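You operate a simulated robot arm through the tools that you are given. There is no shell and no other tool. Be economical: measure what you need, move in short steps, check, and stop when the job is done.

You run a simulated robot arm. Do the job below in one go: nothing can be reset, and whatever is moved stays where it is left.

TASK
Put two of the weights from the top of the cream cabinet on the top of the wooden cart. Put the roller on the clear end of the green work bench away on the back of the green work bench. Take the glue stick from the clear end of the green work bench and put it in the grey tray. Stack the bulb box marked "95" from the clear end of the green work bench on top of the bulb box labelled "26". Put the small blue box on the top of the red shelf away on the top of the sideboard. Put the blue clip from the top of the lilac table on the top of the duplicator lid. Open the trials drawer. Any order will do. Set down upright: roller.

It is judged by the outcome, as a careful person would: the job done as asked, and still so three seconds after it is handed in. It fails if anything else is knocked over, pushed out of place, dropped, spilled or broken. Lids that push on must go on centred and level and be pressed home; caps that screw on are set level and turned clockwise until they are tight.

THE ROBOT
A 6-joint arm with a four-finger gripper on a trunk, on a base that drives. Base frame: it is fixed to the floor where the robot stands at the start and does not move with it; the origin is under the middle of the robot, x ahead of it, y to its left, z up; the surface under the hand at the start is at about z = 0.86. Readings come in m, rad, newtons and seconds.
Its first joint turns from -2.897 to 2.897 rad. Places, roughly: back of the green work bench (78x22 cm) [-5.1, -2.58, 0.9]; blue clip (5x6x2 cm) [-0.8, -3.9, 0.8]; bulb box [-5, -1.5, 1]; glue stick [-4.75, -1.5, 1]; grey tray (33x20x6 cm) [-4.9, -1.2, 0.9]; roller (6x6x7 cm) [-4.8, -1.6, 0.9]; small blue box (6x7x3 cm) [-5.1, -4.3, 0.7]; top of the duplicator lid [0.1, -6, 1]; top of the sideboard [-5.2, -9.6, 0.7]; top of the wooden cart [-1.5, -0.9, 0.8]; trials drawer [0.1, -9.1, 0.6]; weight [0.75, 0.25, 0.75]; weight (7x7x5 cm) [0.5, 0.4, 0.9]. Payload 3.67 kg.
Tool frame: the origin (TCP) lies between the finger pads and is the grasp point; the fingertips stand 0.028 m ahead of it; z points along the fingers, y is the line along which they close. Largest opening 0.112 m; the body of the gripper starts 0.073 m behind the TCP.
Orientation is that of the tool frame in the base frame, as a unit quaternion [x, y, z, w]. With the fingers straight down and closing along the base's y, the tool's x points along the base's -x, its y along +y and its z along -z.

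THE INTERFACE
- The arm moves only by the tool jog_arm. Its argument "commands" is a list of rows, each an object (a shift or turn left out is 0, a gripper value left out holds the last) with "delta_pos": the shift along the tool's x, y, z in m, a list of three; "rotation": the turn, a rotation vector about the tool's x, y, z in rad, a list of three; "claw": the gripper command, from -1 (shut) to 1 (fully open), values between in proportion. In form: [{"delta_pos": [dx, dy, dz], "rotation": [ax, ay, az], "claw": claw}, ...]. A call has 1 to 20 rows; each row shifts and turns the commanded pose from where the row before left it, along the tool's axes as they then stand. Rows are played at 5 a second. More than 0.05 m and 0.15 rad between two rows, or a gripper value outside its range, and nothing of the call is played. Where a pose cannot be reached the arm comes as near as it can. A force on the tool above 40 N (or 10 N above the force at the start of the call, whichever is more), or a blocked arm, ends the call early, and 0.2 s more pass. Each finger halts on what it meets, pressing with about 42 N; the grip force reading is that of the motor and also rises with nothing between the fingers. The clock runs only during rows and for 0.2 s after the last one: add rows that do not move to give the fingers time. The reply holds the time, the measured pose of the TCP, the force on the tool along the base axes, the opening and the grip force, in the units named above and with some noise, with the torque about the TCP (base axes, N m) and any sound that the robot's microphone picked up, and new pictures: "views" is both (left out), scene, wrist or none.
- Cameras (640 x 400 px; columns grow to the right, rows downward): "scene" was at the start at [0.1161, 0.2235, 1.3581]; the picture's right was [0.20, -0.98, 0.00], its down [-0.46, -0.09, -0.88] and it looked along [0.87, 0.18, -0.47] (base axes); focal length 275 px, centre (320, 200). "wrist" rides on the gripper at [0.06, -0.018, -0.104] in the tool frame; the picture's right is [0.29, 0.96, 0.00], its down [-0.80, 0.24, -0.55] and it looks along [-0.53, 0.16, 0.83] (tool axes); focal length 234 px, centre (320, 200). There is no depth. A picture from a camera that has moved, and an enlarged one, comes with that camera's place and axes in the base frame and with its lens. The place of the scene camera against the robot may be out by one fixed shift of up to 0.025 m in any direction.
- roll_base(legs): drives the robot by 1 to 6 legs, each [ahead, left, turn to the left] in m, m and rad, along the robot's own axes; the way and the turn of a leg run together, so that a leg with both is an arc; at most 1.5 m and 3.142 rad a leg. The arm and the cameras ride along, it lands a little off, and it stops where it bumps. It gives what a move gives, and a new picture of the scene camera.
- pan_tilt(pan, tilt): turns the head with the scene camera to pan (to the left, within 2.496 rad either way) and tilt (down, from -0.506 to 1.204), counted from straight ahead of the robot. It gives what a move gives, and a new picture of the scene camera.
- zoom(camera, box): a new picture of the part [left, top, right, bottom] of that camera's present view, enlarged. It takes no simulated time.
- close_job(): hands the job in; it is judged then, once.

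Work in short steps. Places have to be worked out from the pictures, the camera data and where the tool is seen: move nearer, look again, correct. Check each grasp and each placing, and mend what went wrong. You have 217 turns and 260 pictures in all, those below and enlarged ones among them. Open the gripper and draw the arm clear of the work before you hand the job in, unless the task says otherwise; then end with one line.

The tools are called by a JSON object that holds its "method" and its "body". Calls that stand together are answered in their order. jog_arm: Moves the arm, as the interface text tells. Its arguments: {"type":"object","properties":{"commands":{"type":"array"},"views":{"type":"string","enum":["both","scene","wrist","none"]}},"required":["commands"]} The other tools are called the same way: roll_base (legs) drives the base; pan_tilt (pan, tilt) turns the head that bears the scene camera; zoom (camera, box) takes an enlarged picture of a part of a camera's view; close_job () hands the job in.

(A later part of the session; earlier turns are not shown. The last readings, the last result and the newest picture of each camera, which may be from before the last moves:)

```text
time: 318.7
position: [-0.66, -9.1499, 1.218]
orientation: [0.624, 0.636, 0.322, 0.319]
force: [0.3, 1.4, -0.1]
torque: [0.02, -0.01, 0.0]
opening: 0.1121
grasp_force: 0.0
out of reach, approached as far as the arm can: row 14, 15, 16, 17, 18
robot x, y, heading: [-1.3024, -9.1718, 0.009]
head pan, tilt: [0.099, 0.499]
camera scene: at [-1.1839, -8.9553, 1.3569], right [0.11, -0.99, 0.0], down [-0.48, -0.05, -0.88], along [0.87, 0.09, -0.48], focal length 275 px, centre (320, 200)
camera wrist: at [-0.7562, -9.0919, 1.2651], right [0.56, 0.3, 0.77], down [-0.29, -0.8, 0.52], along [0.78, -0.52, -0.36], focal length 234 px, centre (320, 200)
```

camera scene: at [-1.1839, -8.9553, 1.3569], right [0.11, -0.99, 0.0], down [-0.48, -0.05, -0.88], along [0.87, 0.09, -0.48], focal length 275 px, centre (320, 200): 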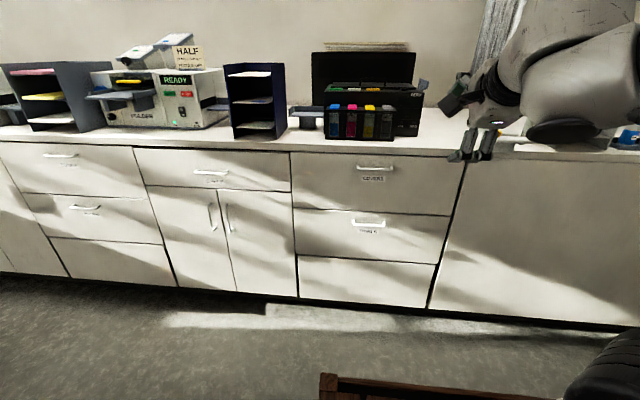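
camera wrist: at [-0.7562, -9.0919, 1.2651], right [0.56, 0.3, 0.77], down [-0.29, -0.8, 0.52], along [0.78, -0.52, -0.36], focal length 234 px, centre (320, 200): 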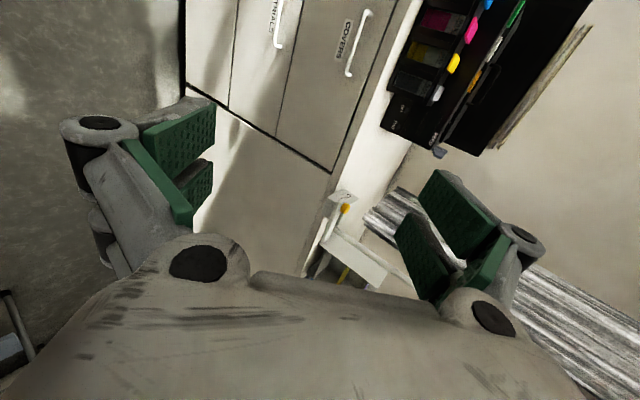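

Orientation reached (36° below horizontal). Now move the hand down toward the handle's height, in front of the drawers.

{"method": "jog_arm", "body": {"commands": [{"delta_pos": [0.0078, -0.0246, 0.0395]}, {"delta_pos": [0.0078, -0.0246, 0.0395]}, {"delta_pos": [0.0078, -0.0246, 0.0395]}, {"delta_pos": [0.0078, -0.0246, 0.0395]}, {"delta_pos": [0.0078, -0.0246, 0.0395]}, {"delta_pos": [0.0078, -0.0246, 0.0395]}, {"delta_pos": [0.0078, -0.0246, 0.0395]}, {"delta_pos": [0.0078, -0.0246, 0.0395]}, {"delta_pos": [0.0078, -0.0246, 0.0395]}, {"delta_pos": [0.0078, -0.0246, 0.0395]}, {"delta_pos": [0.0078, -0.0246, 0.0395]}, {"delta_pos": [0.0078, -0.0246, 0.0395]}, {}], "views": "both"}}

```text
time: 321.5
position: [-0.603, -9.2198, 1.1972]
orientation: [0.627, 0.63, 0.324, 0.323]
force: [0.3, 0.3, -0.8]
torque: [0.01, -0.01, 0.0]
opening: 0.112
grasp_force: 0.0
out of reach, approached as far as the arm can: row 1, 2, 3, 4, 5, 6, 7, 8, 9, 10, 11, 12
robot x, y, heading: [-1.2961, -9.1702, 0.004]
head pan, tilt: [0.099, 0.499]
camera scene: at [-1.184, -8.9553, 1.3569], right [0.11, -0.99, 0.0], down [-0.48, -0.05, -0.88], along [0.87, 0.09, -0.48], focal length 275 px, centre (320, 200)
camera wrist: at [-0.6975, -9.1599, 1.2435], right [0.55, 0.29, 0.78], down [-0.31, -0.8, 0.52], along [0.77, -0.53, -0.35], focal length 234 px, centre (320, 200)
```

scene: 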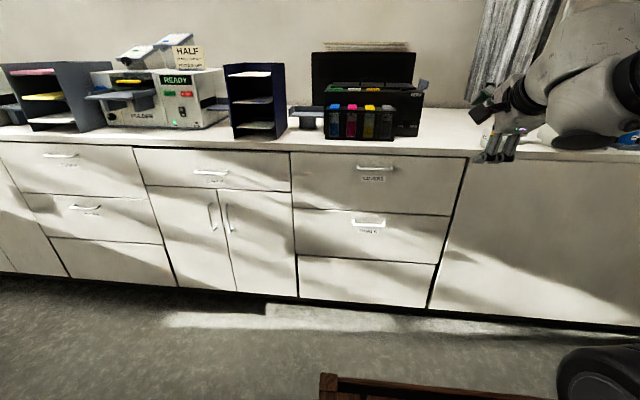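
wrist: 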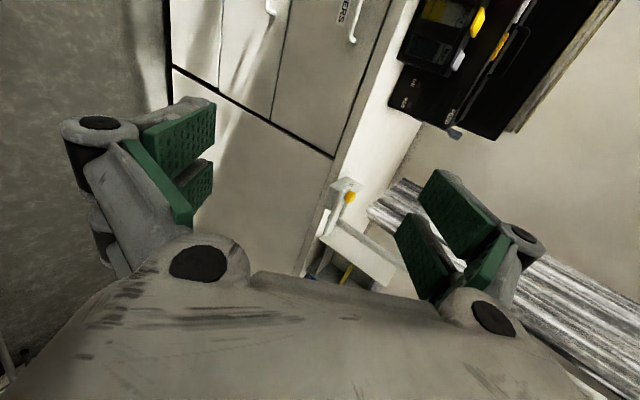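

This wrist branch is at a limit. I'll undo the pitch and take the opposite roll instead.

{"method": "jog_arm", "body": {"commands": [{"rotation": [0.137, 0, 0]}, {"rotation": [0.137, 0, 0]}, {"rotation": [0.137, 0, 0]}, {"rotation": [0.137, 0, 0]}, {"rotation": [0.137, 0, 0]}, {"rotation": [0.137, 0, 0]}, {"rotation": [0.137, 0, 0]}, {"rotation": [0, 0, -0.1428]}, {"rotation": [0, 0, -0.1428]}, {"rotation": [0, 0, -0.1428]}, {"rotation": [0, 0, -0.1428]}, {"rotation": [0, 0, -0.1428]}, {"rotation": [0, 0, -0.1428]}, {"rotation": [0, 0, -0.1428]}, {"rotation": [0, 0, -0.1428]}, {"rotation": [0, 0, -0.1428]}, {"rotation": [0, 0, -0.1428]}, {"rotation": [0, 0, -0.1428]}, {}], "views": "scene"}}

```text
time: 325.5
position: [-0.5976, -9.2247, 1.1999]
orientation: [-0.003, 1.0, -0.001, 0.001]
force: [1.7, 0.5, -0.7]
torque: [0.0, 0.01, 0.0]
opening: 0.1119
grasp_force: 0.0
out of reach, approached as far as the arm can: row 1
robot x, y, heading: [-1.3029, -9.1707, 0.008]
head pan, tilt: [0.099, 0.499]
camera scene: at [-1.1839, -8.9553, 1.3569], right [0.11, -0.99, 0.0], down [-0.48, -0.05, -0.88], along [0.87, 0.09, -0.48], focal length 275 px, centre (320, 200)
```

scene: 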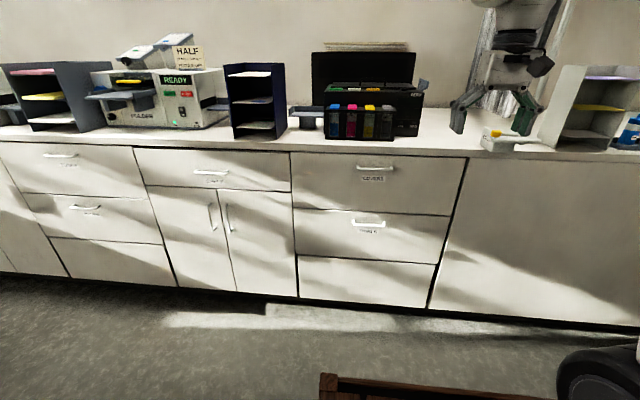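

Move to a farther, lower spot first, then roll the other way.

{"method": "jog_arm", "body": {"commands": [{"delta_pos": [-0.019, 0.0206, 0.0375]}, {"delta_pos": [-0.019, 0.0206, 0.0375]}, {"delta_pos": [-0.019, 0.0206, 0.0375]}, {"delta_pos": [-0.019, 0.0206, 0.0375]}, {"delta_pos": [-0.019, 0.0206, 0.0375]}, {"delta_pos": [-0.019, 0.0206, 0.0375]}, {"delta_pos": [-0.019, 0.0206, 0.0375]}, {"delta_pos": [-0.019, 0.0206, 0.0375]}, {"rotation": [0, 0, -0.1428]}, {"rotation": [0, 0, -0.1428]}, {"rotation": [0, 0, -0.1428]}, {"rotation": [0, 0, -0.1428]}, {"rotation": [0, 0, -0.1428]}, {"rotation": [0, 0, -0.1428]}, {"rotation": [0, 0, -0.1428]}, {"rotation": [0, 0, -0.1428]}, {"rotation": [0, 0, -0.1428]}, {"rotation": [0, 0, -0.1428]}], "views": "none"}}

{"method": "jog_arm", "body": {"commands": [{"rotation": [0, 0, -0.1428]}, {"rotation": [0.137, 0, 0]}, {"rotation": [0.137, 0, 0]}, {"rotation": [0.137, 0, 0]}, {"rotation": [0.137, 0, 0]}, {"rotation": [0.137, 0, 0]}, {"rotation": [0.137, 0, 0]}, {"rotation": [0.137, 0, 0]}, {}], "views": "both"}}

```text
time: 329.3
position: [-0.4466, -9.0583, 0.9008]
orientation: [-0.657, 0.754, -0.001, 0.0]
force: [-0.6, -0.8, 0.2]
torque: [-0.02, -0.03, -0.02]
opening: 0.112
grasp_force: 0.0
robot x, y, heading: [-1.2972, -9.1695, 0.006]
head pan, tilt: [0.099, 0.499]
```

```text
time: 331.3
position: [-0.4304, -9.0675, 0.9082]
orientation: [-0.646, 0.647, -0.299, 0.274]
force: [0.7, -0.3, 1.5]
torque: [0.01, -0.01, 0.0]
opening: 0.1121
grasp_force: 0.0
out of reach, approached as far as the arm can: row 5, 6
robot x, y, heading: [-1.2969, -9.1737, 0.011]
head pan, tilt: [0.099, 0.499]
camera scene: at [-1.1839, -8.9553, 1.3569], right [0.11, -0.99, 0.0], down [-0.48, -0.05, -0.88], along [0.87, 0.09, -0.48], focal length 275 px, centre (320, 200)
camera wrist: at [-0.498, -9.1219, 0.9943], right [-0.65, -0.3, -0.7], down [-0.56, 0.81, 0.17], along [0.52, 0.5, -0.69], focal length 234 px, centre (320, 200)
```

scene: 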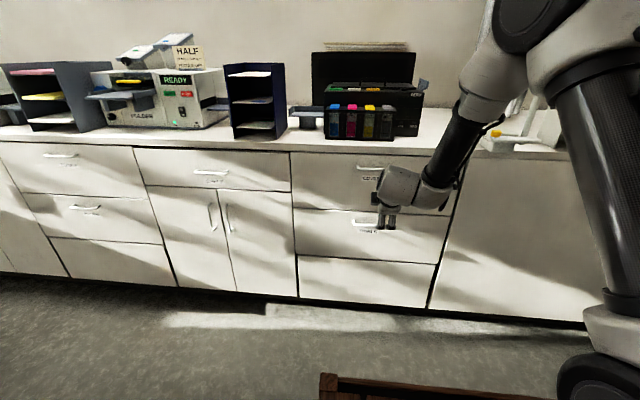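
wrist: 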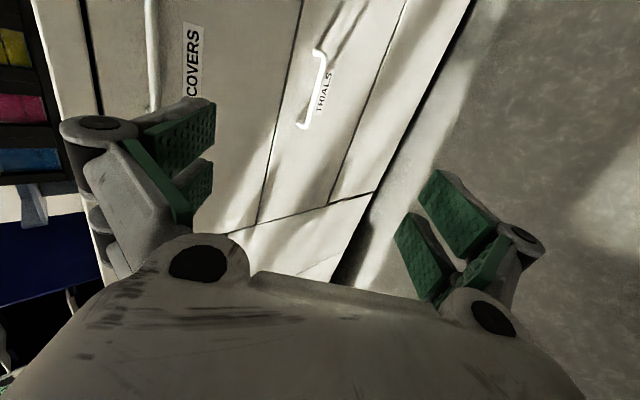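

Orientation now works. I can see the TRIALS handle; move closer for triangulation.

{"method": "jog_arm", "body": {"commands": [{"delta_pos": [-0.003, 0.0147, 0.0403]}, {"delta_pos": [-0.003, 0.0147, 0.0403]}, {"delta_pos": [-0.003, 0.0147, 0.0403]}, {"delta_pos": [-0.003, 0.0147, 0.0403]}, {"delta_pos": [-0.003, 0.0147, 0.0403]}, {}], "views": "both"}}

```text
time: 332.7
position: [-0.3312, -9.0587, 0.7179]
orientation: [-0.645, 0.648, -0.3, 0.274]
force: [0.3, -0.3, -0.2]
torque: [0.03, -0.03, 0.01]
opening: 0.1121
grasp_force: 0.0
robot x, y, heading: [-1.3001, -9.1706, 0.007]
head pan, tilt: [0.099, 0.499]
camera scene: at [-1.184, -8.9553, 1.3569], right [0.11, -0.99, 0.0], down [-0.48, -0.05, -0.88], along [0.87, 0.09, -0.48], focal length 275 px, centre (320, 200)
camera wrist: at [-0.397, -9.1141, 0.8035], right [-0.65, -0.3, -0.7], down [-0.56, 0.81, 0.17], along [0.52, 0.5, -0.69], focal length 234 px, centre (320, 200)
```

scene: 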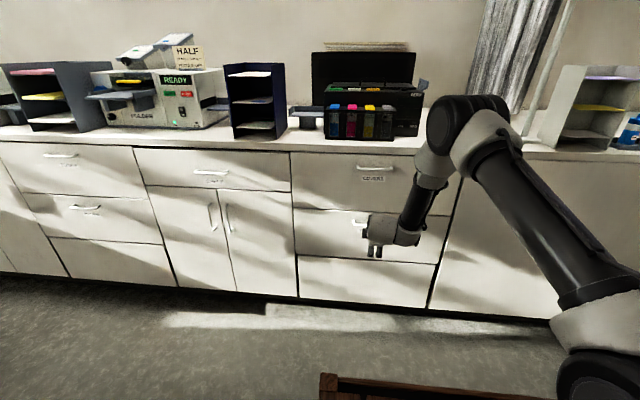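
wrist: 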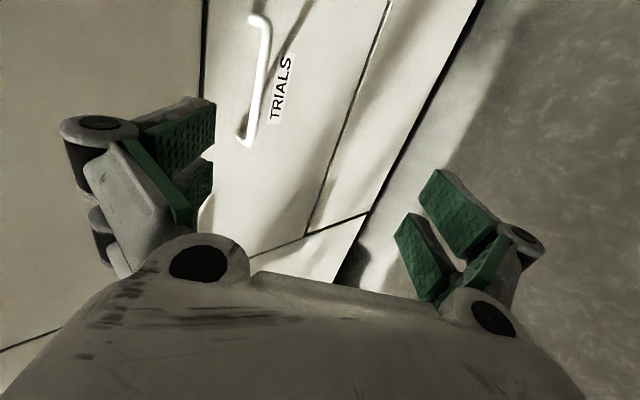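

I'll shift along the tool's closing axis to centre on the handle and gain a better baseline.

{"method": "jog_arm", "body": {"commands": [{"delta_pos": [0, -0.04, -0.02]}, {"delta_pos": [0, -0.04, -0.02]}, {}], "views": "wrist"}}

```text
time: 333.5
position: [-0.3083, -9.0567, 0.8047]
orientation: [-0.645, 0.648, -0.299, 0.274]
force: [-0.6, 0.7, 0.6]
torque: [-0.01, 0.0, 0.0]
opening: 0.1121
grasp_force: 0.1
robot x, y, heading: [-1.298, -9.1688, 0.014]
head pan, tilt: [0.099, 0.499]
camera wrist: at [-0.3737, -9.112, 0.891], right [-0.65, -0.3, -0.7], down [-0.56, 0.81, 0.17], along [0.52, 0.5, -0.69], focal length 234 px, centre (320, 200)
```

wrist: 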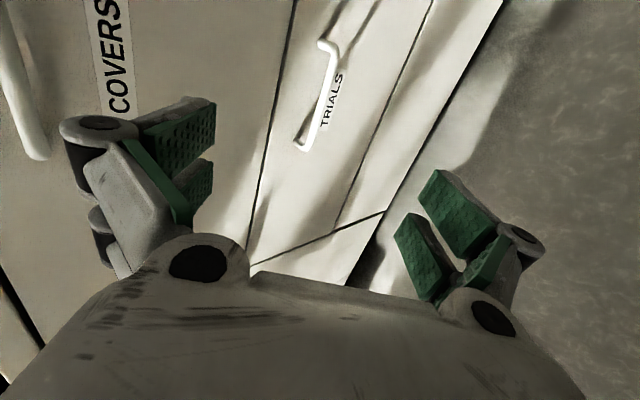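

Triangulated handle bar: ≈(-0.117,-9.06,0.63), right on the tool axis, 25 cm ahead. Try advancing 16 cm along the tool axis.

{"method": "jog_arm", "body": {"commands": [{"delta_pos": [0, 0, 0.04]}, {"delta_pos": [0, 0, 0.04]}, {"delta_pos": [0, 0, 0.04]}, {"delta_pos": [0, 0, 0.04]}, {}], "views": "wrist"}}

```text
time: 334.7
position: [-0.189, -9.0615, 0.6987]
orientation: [-0.646, 0.647, -0.299, 0.273]
force: [0.0, 0.1, 0.7]
torque: [-0.02, 0.02, 0.0]
opening: 0.1121
grasp_force: 0.0
robot x, y, heading: [-1.3016, -9.1747, 0.01]
head pan, tilt: [0.099, 0.499]
camera wrist: at [-0.2551, -9.1169, 0.7838], right [-0.65, -0.3, -0.7], down [-0.56, 0.81, 0.17], along [0.52, 0.5, -0.69], focal length 234 px, centre (320, 200)
```

wrist: 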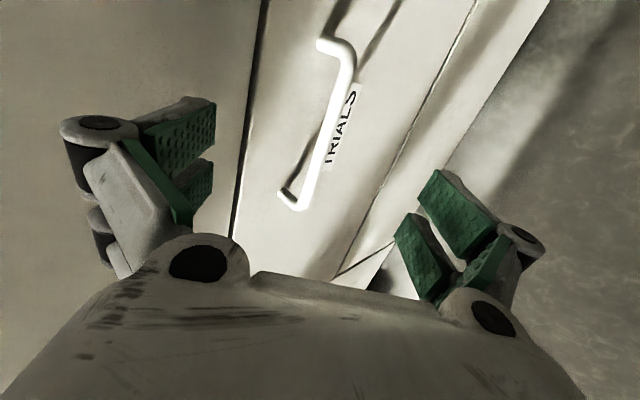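

Well centred. Advance 9 cm so the fingers straddle the bar.

{"method": "jog_arm", "body": {"commands": [{"delta_pos": [0, 0, 0.03]}, {"delta_pos": [0, 0, 0.03]}, {"delta_pos": [0, 0, 0.02]}, {}], "views": "wrist"}}

```text
time: 335.7
position: [-0.1297, -9.0646, 0.6434]
orientation: [-0.646, 0.648, -0.298, 0.273]
force: [-4.6, 0.5, -2.4]
torque: [-0.05, -0.08, 0.07]
opening: 0.1114
grasp_force: 0.0
robot x, y, heading: [-1.299, -9.1698, 0.007]
head pan, tilt: [0.099, 0.499]
camera wrist: at [-0.1965, -9.1198, 0.7285], right [-0.65, -0.3, -0.7], down [-0.56, 0.81, 0.17], along [0.52, 0.5, -0.69], focal length 234 px, centre (320, 200)
```

wrist: 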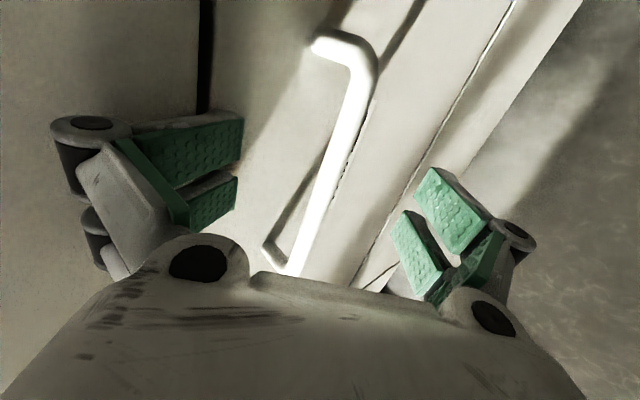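

The fingers straddle the bar (light touch on the face). Close on it.

{"method": "jog_arm", "body": {"commands": [{"delta_pos": [0, 0, -0.002]}, {"claw": -1}, {"claw": -1}, {"claw": -1}, {"claw": -1}, {"claw": -1}], "views": "wrist"}}

```text
time: 337.1
position: [-0.1327, -9.0644, 0.6415]
orientation: [-0.645, 0.649, -0.298, 0.272]
force: [-29.0, -3.6, -14.2]
torque: [0.92, 0.34, -1.01]
opening: 0.0114
grasp_force: 44.8
robot x, y, heading: [-1.3001, -9.1703, 0.01]
head pan, tilt: [0.099, 0.499]
camera wrist: at [-0.1994, -9.12, 0.7276], right [-0.65, -0.3, -0.7], down [-0.56, 0.81, 0.17], along [0.51, 0.5, -0.7], focal length 234 px, centre (320, 200)
```

wrist: 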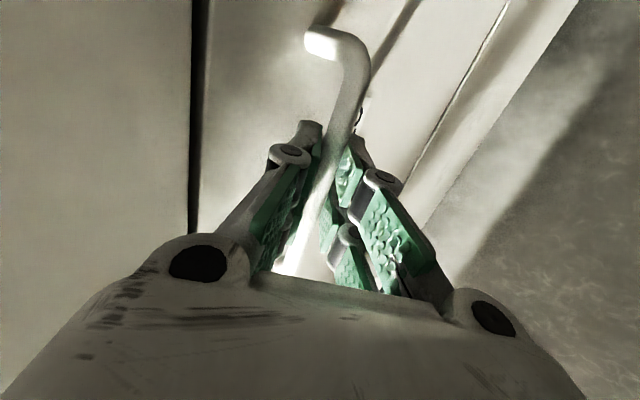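

Bar gripped (11 mm). Pull straight back gently with the arm.

{"method": "jog_arm", "body": {"commands": [{"delta_pos": [0.0002, 0.0067, -0.0074]}, {"delta_pos": [0.0004, 0.0134, -0.0148]}, {"delta_pos": [0.0004, 0.0134, -0.0148]}, {"delta_pos": [0.0004, 0.0134, -0.0148]}, {"delta_pos": [0.0004, 0.0134, -0.0148]}, {}], "views": "both"}}

```text
time: 338.5
position: [-0.2216, -9.0642, 0.6419]
orientation: [-0.646, 0.648, -0.297, 0.272]
force: [-0.8, 4.0, -33.6]
torque: [1.46, 0.25, -0.38]
opening: 0.0113
grasp_force: 45.8
robot x, y, heading: [-1.2975, -9.1706, 0.011]
head pan, tilt: [0.099, 0.499]
camera scene: at [-1.1824, -8.955, 1.3567], right [0.11, -0.99, 0.0], down [-0.48, -0.05, -0.88], along [0.87, 0.09, -0.48], focal length 275 px, centre (320, 200)
camera wrist: at [-0.288, -9.12, 0.7277], right [-0.65, -0.3, -0.7], down [-0.56, 0.81, 0.17], along [0.51, 0.5, -0.7], focal length 234 px, centre (320, 200)
```

scene: 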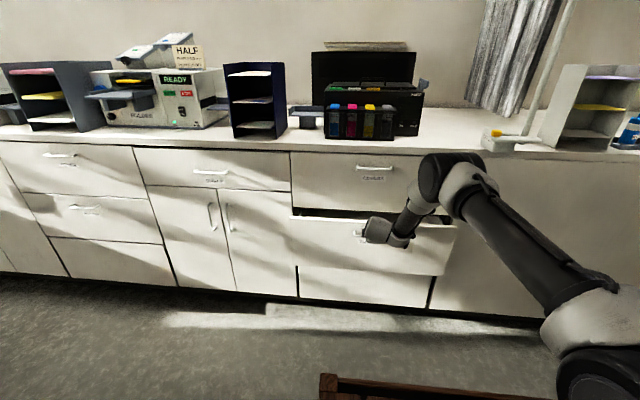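
wrist: 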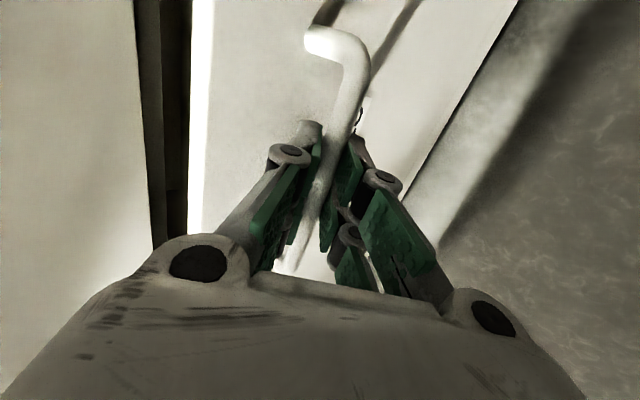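

The drawer is sliding out. Continue pulling about 16 cm more.

{"method": "jog_arm", "body": {"commands": [{"delta_pos": [0.0004, 0.0154, -0.013]}, {"delta_pos": [0.0004, 0.0134, -0.0148]}, {"delta_pos": [0.0004, 0.0134, -0.0148]}, {"delta_pos": [0.0004, 0.0134, -0.0148]}, {"delta_pos": [0.0004, 0.0134, -0.0148]}, {"delta_pos": [0.0004, 0.0134, -0.0148]}, {"delta_pos": [0.0004, 0.0134, -0.0148]}, {"delta_pos": [0.0004, 0.0134, -0.0148]}, {}], "views": "both"}}

```text
time: 340.5
position: [-0.3811, -9.0645, 0.6427]
orientation: [-0.646, 0.647, -0.299, 0.274]
force: [0.3, 19.6, -21.4]
torque: [1.29, 0.16, -0.59]
opening: 0.0112
grasp_force: 44.8
robot x, y, heading: [-1.298, -9.1698, 0.007]
head pan, tilt: [0.099, 0.499]
camera scene: at [-1.1831, -8.9546, 1.3567], right [0.11, -0.99, 0.0], down [-0.48, -0.05, -0.88], along [0.87, 0.09, -0.48], focal length 275 px, centre (320, 200)
camera wrist: at [-0.4477, -9.1199, 0.7276], right [-0.65, -0.3, -0.7], down [-0.56, 0.81, 0.17], along [0.52, 0.5, -0.69], focal length 234 px, centre (320, 200)
```

scene: 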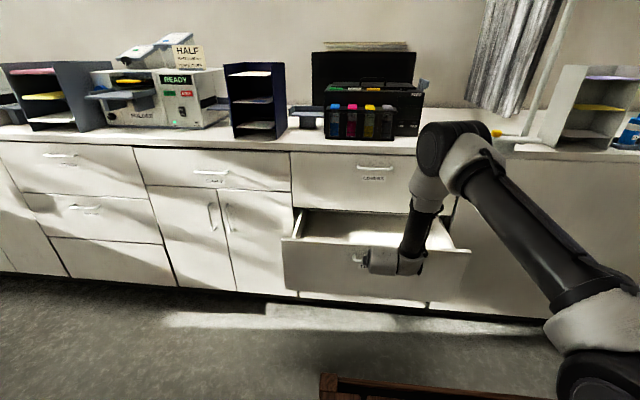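
wrist: 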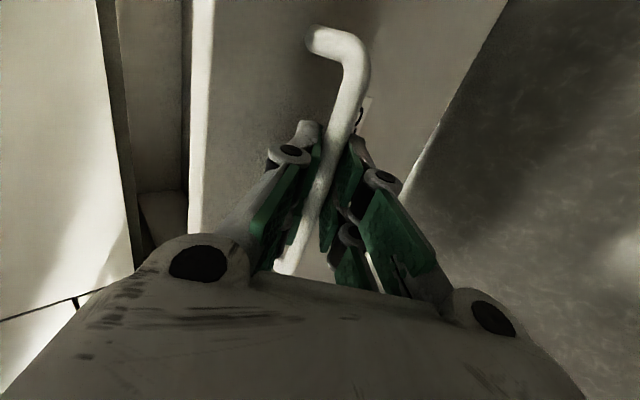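

Open by ~25 cm. Pull a bit further to make it clearly open.

{"method": "jog_arm", "body": {"commands": [{"delta_pos": [0.0004, 0.0134, -0.0148]}, {"delta_pos": [0.0004, 0.0134, -0.0148]}, {"delta_pos": [0.0004, 0.0134, -0.0148]}, {"delta_pos": [0.0004, 0.0134, -0.0148]}, {}], "views": "scene"}}

```text
time: 341.7
position: [-0.4603, -9.0642, 0.642]
orientation: [-0.646, 0.647, -0.299, 0.273]
force: [-0.5, 32.7, -21.1]
torque: [1.51, 0.14, -0.45]
opening: 0.0113
grasp_force: 44.9
robot x, y, heading: [-1.2991, -9.1712, 0.009]
head pan, tilt: [0.099, 0.499]
camera scene: at [-1.1832, -8.9543, 1.3566], right [0.11, -0.99, 0.0], down [-0.48, -0.05, -0.88], along [0.87, 0.09, -0.48], focal length 275 px, centre (320, 200)
```

scene: 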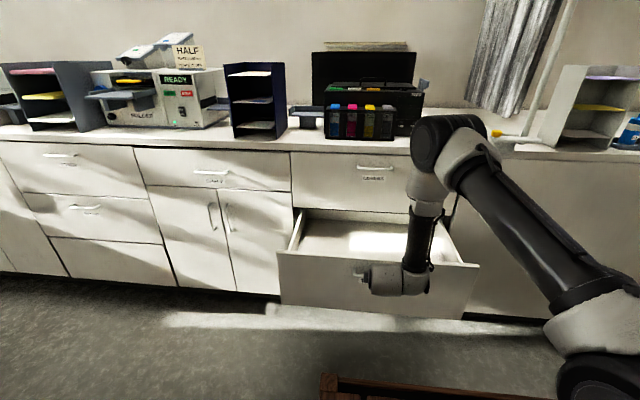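

Drawer is open about 33 cm. Release and back the hand off along its axis.

{"method": "jog_arm", "body": {"commands": [{"claw": 0.0}, {"claw": 0.8}, {"claw": 1}, {"claw": 1}, {"delta_pos": [0, 0, -0.03]}, {"delta_pos": [0, 0, -0.05]}, {"delta_pos": [0, 0, -0.05]}, {"delta_pos": [0, 0, -0.05]}, {"delta_pos": [0, 0, -0.05]}, {"delta_pos": [0, 0, -0.05]}, {}], "views": "scene"}}

```text
time: 344.1
position: [-0.6148, -9.0224, 0.8089]
orientation: [-0.646, 0.647, -0.299, 0.274]
force: [-0.4, -0.6, -0.4]
torque: [0.01, 0.0, -0.01]
opening: 0.112
grasp_force: 0.2
out of reach, approached as far as the arm can: row 9, 10
robot x, y, heading: [-1.2991, -9.172, 0.007]
head pan, tilt: [0.099, 0.499]
camera scene: at [-1.1839, -8.9553, 1.3569], right [0.11, -0.99, 0.0], down [-0.48, -0.05, -0.88], along [0.87, 0.09, -0.48], focal length 275 px, centre (320, 200)
```

scene: 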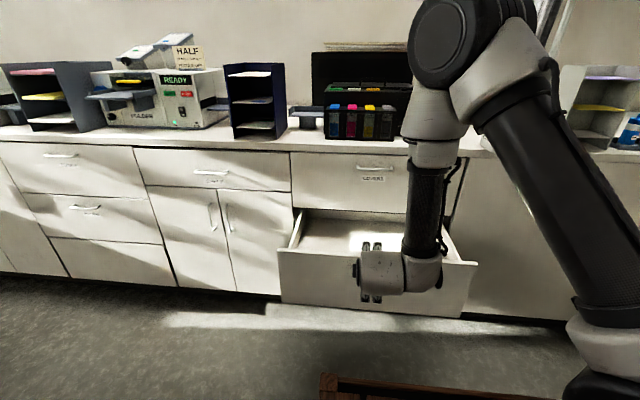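

Restore the hand to vertical with the usual yaw, and raise it.

{"method": "jog_arm", "body": {"commands": [{"rotation": [-0.122, 0, 0]}, {"rotation": [-0.122, 0, 0]}, {"rotation": [-0.122, 0, 0]}, {"rotation": [-0.122, 0, 0]}, {"rotation": [-0.122, 0, 0]}, {"rotation": [-0.122, 0, 0]}, {"rotation": [-0.11, 0, 0]}, {"rotation": [0, 0, 0.1428]}, {"rotation": [0, 0, 0.1428], "delta_pos": [0, 0, -0.04]}, {"rotation": [0, 0, 0.1428], "delta_pos": [0, 0, -0.04]}, {"rotation": [0, 0, 0.1428], "delta_pos": [0, 0, -0.04]}, {"rotation": [0, 0, 0.1428], "delta_pos": [0, 0, -0.04]}, {"rotation": [0, 0, 0.1428], "delta_pos": [0, 0, -0.04]}, {"rotation": [0, 0, 0.1428]}, {"rotation": [0, 0, 0.1428]}, {"rotation": [0, 0, 0.1428]}, {"rotation": [0, 0, 0.1428]}, {"rotation": [0, 0, 0.1428]}, {}], "views": "none"}}

{"method": "pan_tilt", "body": {"pan": 0.9, "tilt": 0.3}}

```text
time: 348.1
position: [-0.6446, -9.0138, 1.007]
orientation: [0.008, 0.997, -0.02, 0.072]
force: [-0.7, -0.2, -0.2]
torque: [0.04, -0.03, -0.04]
opening: 0.1121
grasp_force: 0.0
out of reach, approached as far as the arm can: row 6, 7
robot x, y, heading: [-1.3, -9.1715, 0.007]
head pan, tilt: [0.099, 0.499]
```

```text
time: 349.3
position: [-0.644, -9.0137, 1.0079]
orientation: [0.008, 0.997, -0.02, 0.073]
force: [-0.4, -0.4, 0.2]
torque: [0.01, 0.0, -0.06]
opening: 0.1118
grasp_force: 0.1
robot x, y, heading: [-1.2976, -9.1695, 0.007]
head pan, tilt: [0.901, 0.3]
camera scene: at [-1.2169, -8.8914, 1.3752], right [0.79, -0.62, 0.0], down [-0.18, -0.23, -0.96], along [0.59, 0.75, -0.3], focal length 275 px, centre (320, 200)
```

scene: 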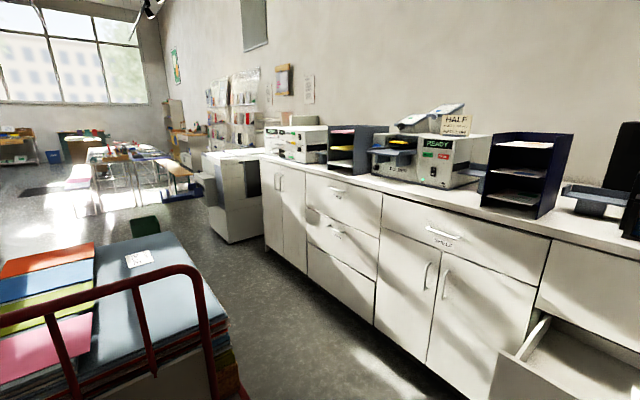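

To leave this side, the aisle past the open drawer is too tight, so I'll go back the way I came and around. First tidy the arm.

{"method": "jog_arm", "body": {"commands": [{"rotation": [-0.041, 0.14, 0]}, {"delta_pos": [0, 0, -0.05]}, {"delta_pos": [0, 0, -0.05]}, {"delta_pos": [0, 0, -0.04]}, {}], "views": "none"}}

{"method": "roll_base", "body": {"legs": [[0, -0.73, -0.007], [-1.0, 0, 0], [-1.45, -0.02, 0], [-0.3, 0.7, 0], [0, 1.5, 0], [0, 1.5, 0]]}}

```text
time: 350.5
position: [-0.6447, -9.0143, 1.148]
orientation: [0.008, 1.0, 0.001, 0.003]
force: [-0.1, -0.1, -0.2]
torque: [0.01, 0.0, -0.04]
opening: 0.1122
grasp_force: 0.1
robot x, y, heading: [-1.3006, -9.1717, 0.01]
head pan, tilt: [0.901, 0.3]
```

```text
time: 383.8
position: [-3.4195, -6.0756, 1.1489]
orientation: [0.011, 1.0, 0.002, 0.003]
force: [-0.9, -0.5, 0.6]
torque: [-0.02, 0.04, 0.01]
opening: 0.1118
grasp_force: 0.0
robot x, y, heading: [-4.0791, -6.2253, 0.003]
head pan, tilt: [0.901, 0.3]
camera scene: at [-3.9906, -5.9485, 1.3753], right [0.78, -0.62, 0.0], down [-0.18, -0.23, -0.96], along [0.59, 0.75, -0.3], focal length 275 px, centre (320, 200)
```

scene: 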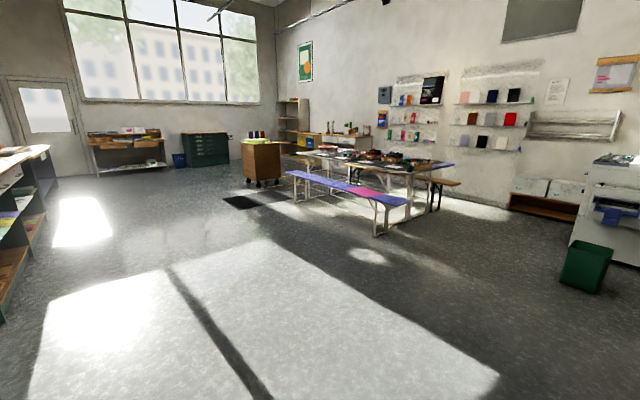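

Clear view of the tables. Drive across toward the lilac table's south end, stopping short, and look.

{"method": "roll_base", "body": {"legs": [[1.3, 0.8, 0], [1.3, 0.2, 0], [0, 0, 1.2]]}}

{"method": "pan_tilt", "body": {"pan": -0.1, "tilt": 0.4}}

```text
refused: leg 1 is longer than a leg can be; nothing moved
```

```text
time: 385.1
position: [-3.4189, -6.0763, 1.1479]
orientation: [0.011, 1.0, 0.002, 0.002]
force: [0.6, 0.1, -1.0]
torque: [-0.02, 0.01, -0.02]
opening: 0.1119
grasp_force: 0.1
robot x, y, heading: [-4.0758, -6.2306, 0.004]
head pan, tilt: [-0.099, 0.4]
camera scene: at [-3.9563, -6.0308, 1.366], right [-0.1, -1.0, 0.0], down [-0.39, 0.04, -0.92], along [0.92, -0.09, -0.39], focal length 275 px, centre (320, 200)
```

scene: 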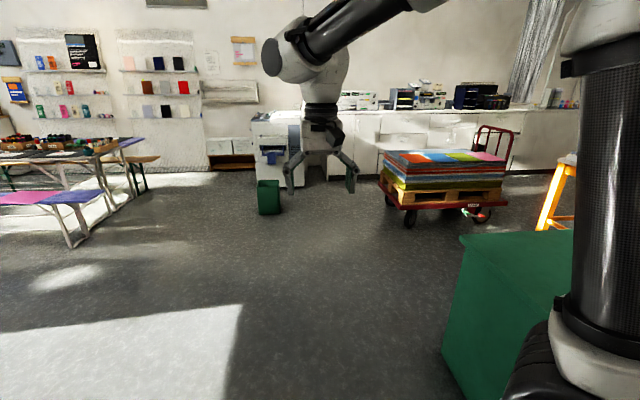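

Retry with shorter legs: to (-1.7,-4.95), turn to face +y, then strafe right to x≈-0.88.

{"method": "roll_base", "body": {"legs": [[1.2, 0.68, 0], [1.2, 0.55, 0], [0, 0, 1.567], [0, -0.8, 0]]}}

{"method": "pan_tilt", "body": {"pan": 0.0, "tilt": 0.55}}

```text
time: 405.9
position: [-1.0118, -4.3563, 1.1482]
orientation: [-0.693, 0.721, 0.002, 0.0]
force: [-0.4, 0.2, 0.4]
torque: [-0.01, 0.01, -0.03]
opening: 0.112
grasp_force: 0.0
robot x, y, heading: [-0.8689, -5.0162, 1.557]
head pan, tilt: [-0.099, 0.4]
camera scene: at [-1.069, -4.9106, 1.366], right [0.99, -0.11, 0.0], down [-0.04, -0.39, -0.92], along [0.11, 0.92, -0.39], focal length 275 px, centre (320, 200)
```

scene: 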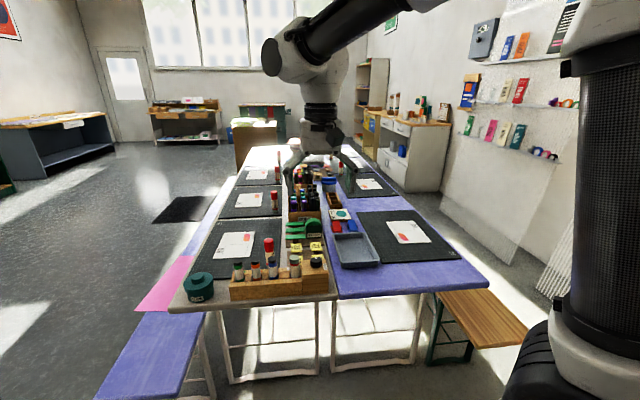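

```text
time: 406.6
position: [-1.0129, -4.3577, 1.1469]
orientation: [-0.693, 0.721, 0.003, 0.0]
force: [-0.3, 0.4, 0.7]
torque: [0.0, 0.0, -0.02]
opening: 0.1119
grasp_force: 0.0
robot x, y, heading: [-0.8737, -5.0142, 1.561]
head pan, tilt: [0.0, 0.55]
camera scene: at [-1.0783, -4.9128, 1.3523], right [1.0, -0.02, 0.0], down [-0.01, -0.52, -0.85], along [0.01, 0.85, -0.52], focal length 275 px, centre (320, 200)
```

scene: 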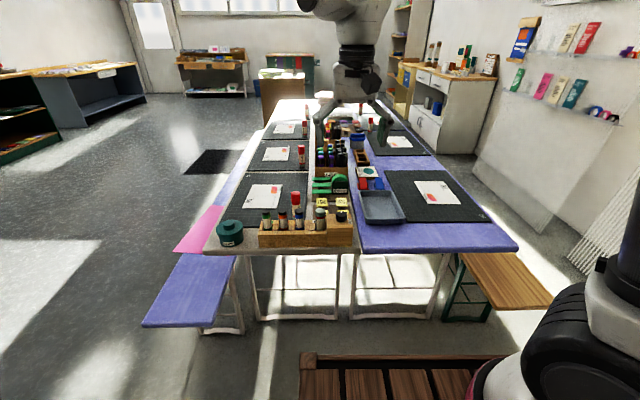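

{"method": "zoom", "body": {"camera": "scene", "box": [290, 130, 500, 260]}}

```text
3.05 times, centred on (395, 195) of scene
camera zoom: at [-1.0783, -4.9128, 1.3523], right [1.0, -0.02, 0.0], down [-0.01, -0.52, -0.85], along [0.01, 0.85, -0.52], focal length 837 px, centre (91, 215)
```

zoom: 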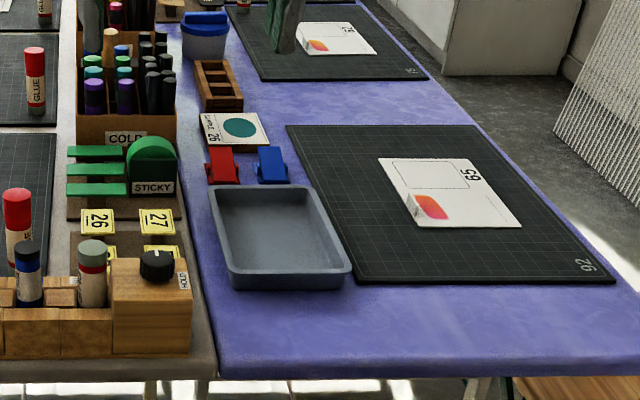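

The blue clip sits beside a red clip behind the grey tray, at ≈(-0.826,-3.89). Roll 20 cm closer and bring the hand above it.

{"method": "roll_base", "body": {"legs": [[0.2, 0, 0.012]]}}

{"method": "jog_arm", "body": {"commands": [{"delta_pos": [-0.031, -0.022, 0.015], "claw": 0.107}, {"delta_pos": [-0.031, -0.022, 0.015]}, {"delta_pos": [-0.031, -0.022, 0.015]}, {"delta_pos": [-0.031, -0.022, 0.015]}, {"delta_pos": [-0.031, -0.022, 0.015]}, {"delta_pos": [-0.031, -0.022, 0.015]}, {"delta_pos": [-0.031, -0.022, 0.015]}, {"delta_pos": [-0.031, -0.022, 0.015]}, {}], "views": "wrist"}}

```text
time: 408.2
position: [-1.0201, -4.1588, 1.1468]
orientation: [-0.697, 0.717, 0.004, 0.001]
force: [-0.6, 0.0, -0.7]
torque: [-0.02, 0.0, 0.0]
opening: 0.1119
grasp_force: 0.1
robot x, y, heading: [-0.8717, -4.8154, 1.571]
head pan, tilt: [0.0, 0.55]
camera scene: at [-1.0781, -4.7154, 1.3523], right [1.0, 0.0, 0.0], down [0.0, -0.52, -0.85], along [0.0, 0.85, -0.52], focal length 275 px, centre (320, 200)
```

scene: 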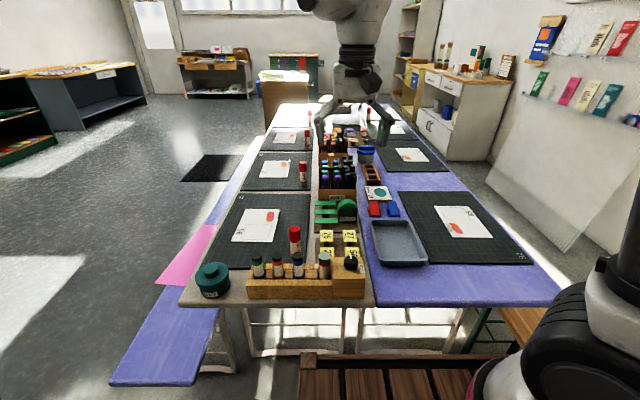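

```text
time: 410.2
position: [-0.8361, -3.9153, 1.0292]
orientation: [-0.698, 0.716, 0.003, 0.001]
force: [0.6, 0.2, 0.9]
torque: [-0.01, 0.02, -0.01]
opening: 0.0618
grasp_force: 0.0
robot x, y, heading: [-0.873, -4.8161, 1.567]
head pan, tilt: [0.0, 0.55]
camera wrist: at [-0.8206, -3.9751, 1.1334], right [-0.96, -0.26, 0.0], down [-0.22, 0.8, 0.56], along [-0.15, 0.54, -0.83], focal length 234 px, centre (320, 200)
```

wrist: 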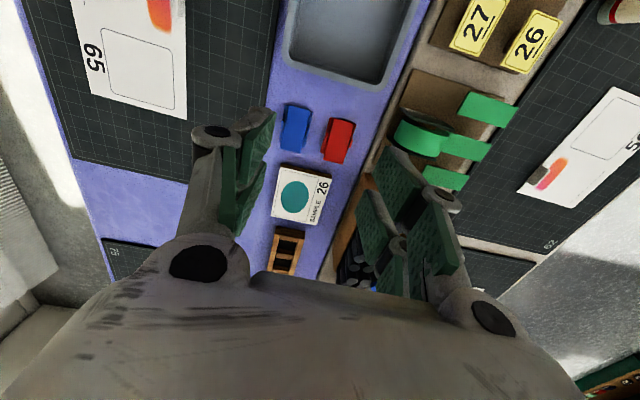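

{"method": "zoom", "body": {"camera": "wrist", "box": [250, 80, 380, 180]}}

```text
4.00 times, centred on (315, 130) of wrist
camera zoom: at [-0.8206, -3.9751, 1.1334], right [-0.96, -0.26, 0.0], down [-0.22, 0.8, 0.56], along [-0.15, 0.54, -0.83], focal length 937 px, centre (340, 480)
```

zoom: 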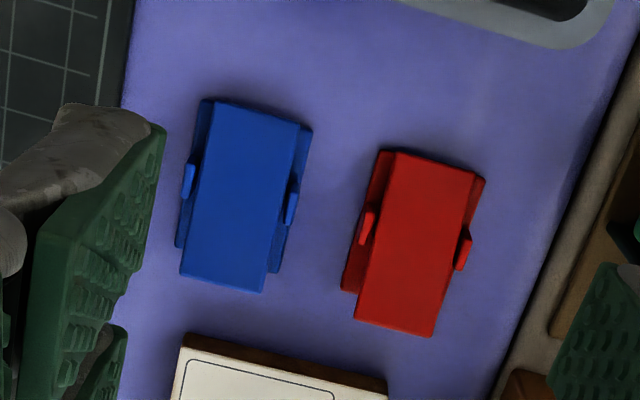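

Clip centre ≈(-0.8145,-3.857), gap to the red clip ≈2.7 cm. Descend to just above with the narrowed opening.

{"method": "jog_arm", "body": {"commands": [{"delta_pos": [-0.0197, -0.0074, 0.02]}, {"delta_pos": [-0.0197, -0.0074, 0.02]}, {"delta_pos": [-0.0197, -0.0074, 0.02]}, {"delta_pos": [0, 0, 0.04]}, {"delta_pos": [0, 0, 0.04]}, {"delta_pos": [0, 0, 0.04]}, {}], "views": "wrist"}}

{"method": "zoom", "body": {"camera": "wrist", "box": [210, 60, 450, 210]}}

```text
time: 411.8
position: [-0.8146, -3.8567, 0.8477]
orientation: [-0.698, 0.716, 0.003, 0.0]
force: [0.6, 0.1, 0.4]
torque: [0.0, 0.06, -0.02]
opening: 0.062
grasp_force: 0.0
robot x, y, heading: [-0.8682, -4.8158, 1.566]
head pan, tilt: [0.0, 0.55]
camera wrist: at [-0.7979, -3.9162, 0.9521], right [-0.96, -0.26, 0.0], down [-0.22, 0.8, 0.56], along [-0.15, 0.54, -0.83], focal length 234 px, centre (320, 200)
```

wrist: 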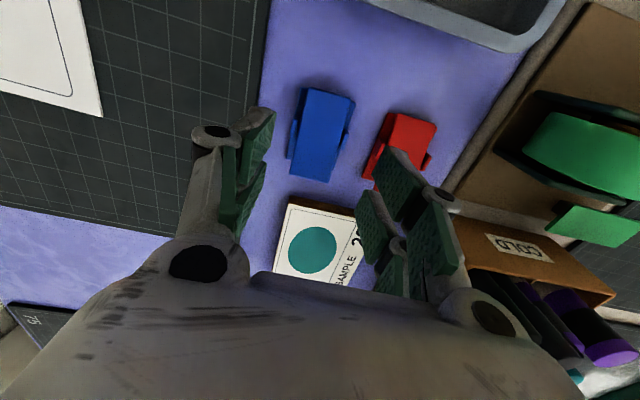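

```text
2.67 times, centred on (330, 135) of wrist
camera zoom: at [-0.7979, -3.9162, 0.9521], right [-0.96, -0.26, 0.0], down [-0.22, 0.8, 0.56], along [-0.15, 0.54, -0.83], focal length 624 px, centre (293, 373)
```

zoom: 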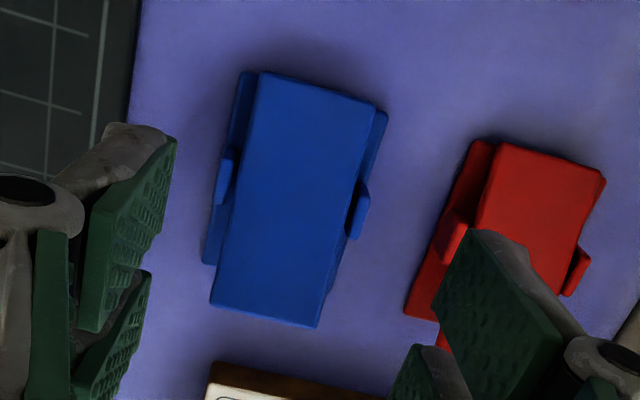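

Centred. Narrow slightly and descend, watching for contact.

{"method": "jog_arm", "body": {"commands": [{"delta_pos": [0, -0.001, 0.02], "claw": 0.06}, {"delta_pos": [0, 0, 0.018]}, {"delta_pos": [0, 0, 0.01]}, {}], "views": "wrist"}}

```text
time: 412.8
position: [-0.813, -3.8553, 0.8011]
orientation: [-0.698, 0.717, 0.003, 0.0]
force: [0.3, 0.4, 0.4]
torque: [-0.01, 0.03, 0.0]
opening: 0.0593
grasp_force: 0.0
robot x, y, heading: [-0.8723, -4.8162, 1.569]
head pan, tilt: [0.0, 0.55]
camera wrist: at [-0.797, -3.9159, 0.9048], right [-0.96, -0.26, 0.0], down [-0.22, 0.8, 0.56], along [-0.15, 0.54, -0.83], focal length 234 px, centre (320, 200)
```

wrist: 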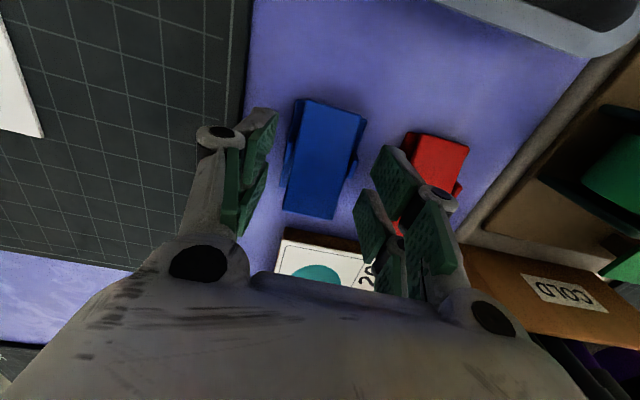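

{"method": "jog_arm", "body": {"commands": [{"delta_pos": [0, 0, 0.01]}, {}], "views": "none"}}

{"method": "jog_arm", "body": {"commands": [{"delta_pos": [0, 0, 0.006]}, {}], "views": "wrist"}}

```text
time: 413.4
position: [-0.8139, -3.8553, 0.791]
orientation: [-0.698, 0.716, 0.002, 0.001]
force: [0.6, -0.4, -0.3]
torque: [0.0, 0.04, 0.04]
opening: 0.0596
grasp_force: 0.1
robot x, y, heading: [-0.8691, -4.8156, 1.568]
head pan, tilt: [0.0, 0.55]
```

```text
time: 414.0
position: [-0.8137, -3.856, 0.7858]
orientation: [-0.698, 0.717, 0.003, 0.001]
force: [-0.5, -2.1, 5.2]
torque: [-0.16, -0.12, -0.09]
opening: 0.0596
grasp_force: 0.5
robot x, y, heading: [-0.8711, -4.8178, 1.571]
head pan, tilt: [0.0, 0.55]
camera wrist: at [-0.7972, -3.9157, 0.8895], right [-0.96, -0.26, 0.0], down [-0.22, 0.8, 0.56], along [-0.15, 0.54, -0.83], focal length 234 px, centre (320, 200)
```

wrist: 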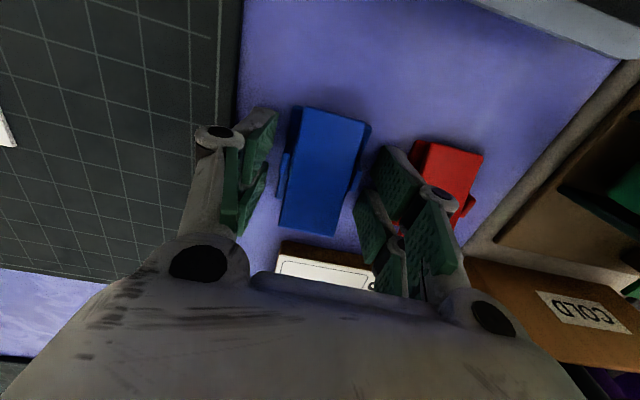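

Tips touched the table. Rise 4 mm and close on the clip.

{"method": "jog_arm", "body": {"commands": [{"delta_pos": [0, 0, -0.004]}, {}, {"claw": -0.3}, {"claw": -1}, {"claw": -1}, {"claw": -1}], "views": "wrist"}}

```text
time: 415.4
position: [-0.8132, -3.8553, 0.7892]
orientation: [-0.698, 0.716, 0.004, 0.001]
force: [0.1, 1.1, 7.5]
torque: [0.06, 0.14, 0.03]
opening: 0.0428
grasp_force: 41.2
robot x, y, heading: [-0.8695, -4.8133, 1.567]
head pan, tilt: [0.0, 0.55]
camera wrist: at [-0.7973, -3.9154, 0.8936], right [-0.96, -0.26, 0.0], down [-0.22, 0.8, 0.56], along [-0.15, 0.54, -0.83], focal length 234 px, centre (320, 200)
```

wrist: 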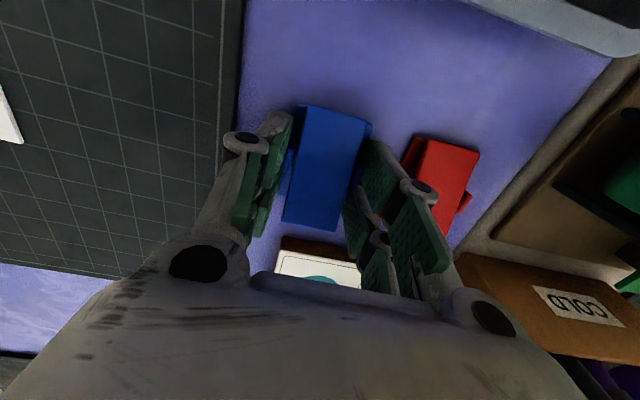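

Gripped at 43 mm. Lift slowly and check.

{"method": "jog_arm", "body": {"commands": [{"delta_pos": [0, 0, -0.005]}, {"delta_pos": [0, 0, -0.01]}, {"delta_pos": [0, 0, -0.02]}, {"delta_pos": [0, 0, -0.03]}, {"delta_pos": [0, 0, -0.04]}, {"delta_pos": [0, 0, -0.04]}, {"delta_pos": [0, 0, -0.04]}, {"delta_pos": [0, 0, -0.04]}, {}], "views": "wrist"}}

```text
time: 417.4
position: [-0.8119, -3.8548, 1.0141]
orientation: [-0.698, 0.716, 0.003, 0.001]
force: [0.7, 0.0, -0.5]
torque: [0.04, 0.03, 0.01]
opening: 0.0428
grasp_force: 41.7
robot x, y, heading: [-0.8683, -4.815, 1.568]
head pan, tilt: [0.0, 0.55]
camera wrist: at [-0.7957, -3.9155, 1.1186], right [-0.96, -0.26, 0.0], down [-0.22, 0.8, 0.56], along [-0.15, 0.54, -0.83], focal length 234 px, centre (320, 200)
```

wrist: 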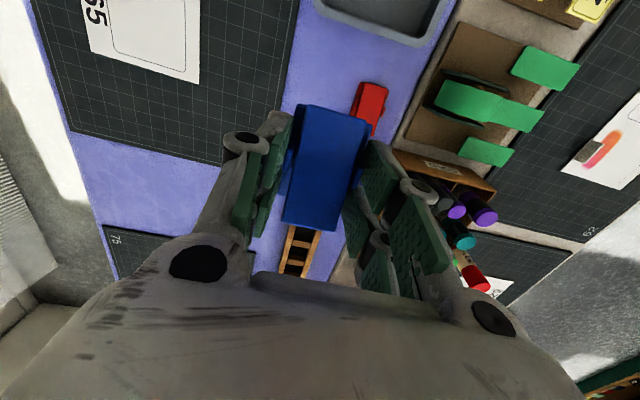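

Clip held. Raise and retract the arm, then turn toward the duplicator to study it.

{"method": "jog_arm", "body": {"commands": [{"delta_pos": [0.02, 0, -0.04]}, {"delta_pos": [0.02, 0, -0.04]}, {"delta_pos": [0.02, 0, -0.04]}, {"delta_pos": [0.03, 0, -0.04]}, {"delta_pos": [0.045, 0, 0]}, {"delta_pos": [0.045, 0, 0]}, {"delta_pos": [0.045, 0, 0]}, {"delta_pos": [0.045, 0, 0]}, {}], "views": "none"}}

{"method": "roll_base", "body": {"legs": [[-0.2, 0, 0], [-0.1, 0.25, -1.57]]}}

{"method": "pan_tilt", "body": {"pan": -0.6, "tilt": 0.45}}

```text
time: 419.4
position: [-0.8203, -4.1288, 1.173]
orientation: [-0.698, 0.716, 0.003, 0.001]
force: [-0.8, 0.7, -0.2]
torque: [-0.01, -0.02, 0.01]
opening: 0.0427
grasp_force: 41.7
robot x, y, heading: [-0.8715, -4.8159, 1.569]
head pan, tilt: [0.0, 0.55]
```

```text
time: 424.9
position: [-0.4052, -4.9746, 1.1731]
orientation: [0.017, 1.0, 0.001, 0.003]
force: [0.5, -0.4, -0.3]
torque: [-0.01, -0.01, 0.04]
opening: 0.0429
grasp_force: 42.0
robot x, y, heading: [-1.0915, -4.9191, -0.006]
head pan, tilt: [0.0, 0.55]
cut short: leg 2
camera scene: at [-0.974, -4.7152, 1.3523], right [-0.01, -1.0, 0.0], down [-0.52, 0.01, -0.85], along [0.85, -0.01, -0.52], focal length 275 px, centre (320, 200)
```

scene: 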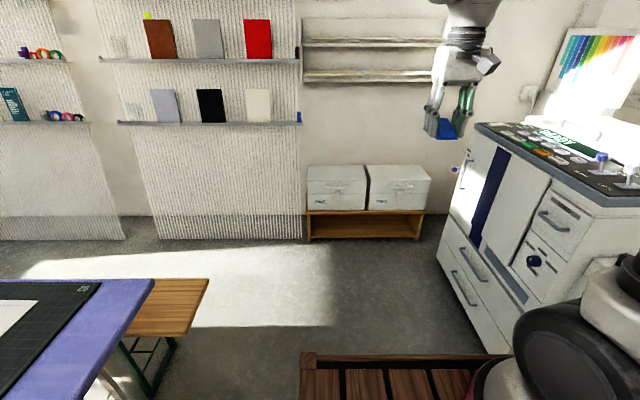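

```text
time: 425.9
position: [-0.4052, -4.9754, 1.1731]
orientation: [0.017, 1.0, 0.001, 0.003]
force: [-0.6, 0.2, -0.5]
torque: [0.02, 0.03, -0.04]
opening: 0.0426
grasp_force: 42.2
robot x, y, heading: [-1.0939, -4.9188, -0.014]
head pan, tilt: [-0.6, 0.45]
camera scene: at [-0.9885, -4.7669, 1.3613], right [-0.57, -0.82, 0.0], down [-0.36, 0.25, -0.9], along [0.74, -0.52, -0.44], focal length 275 px, centre (320, 200)
```

scene: 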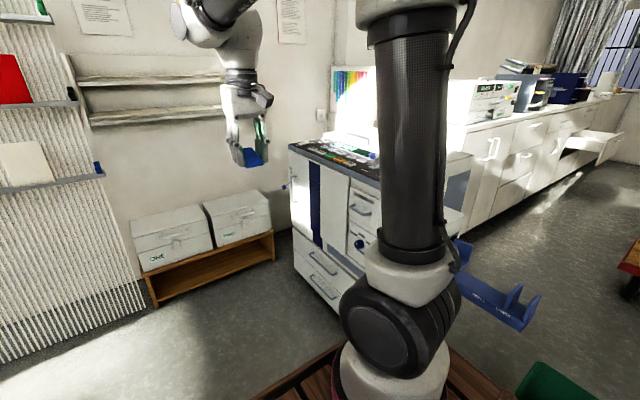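

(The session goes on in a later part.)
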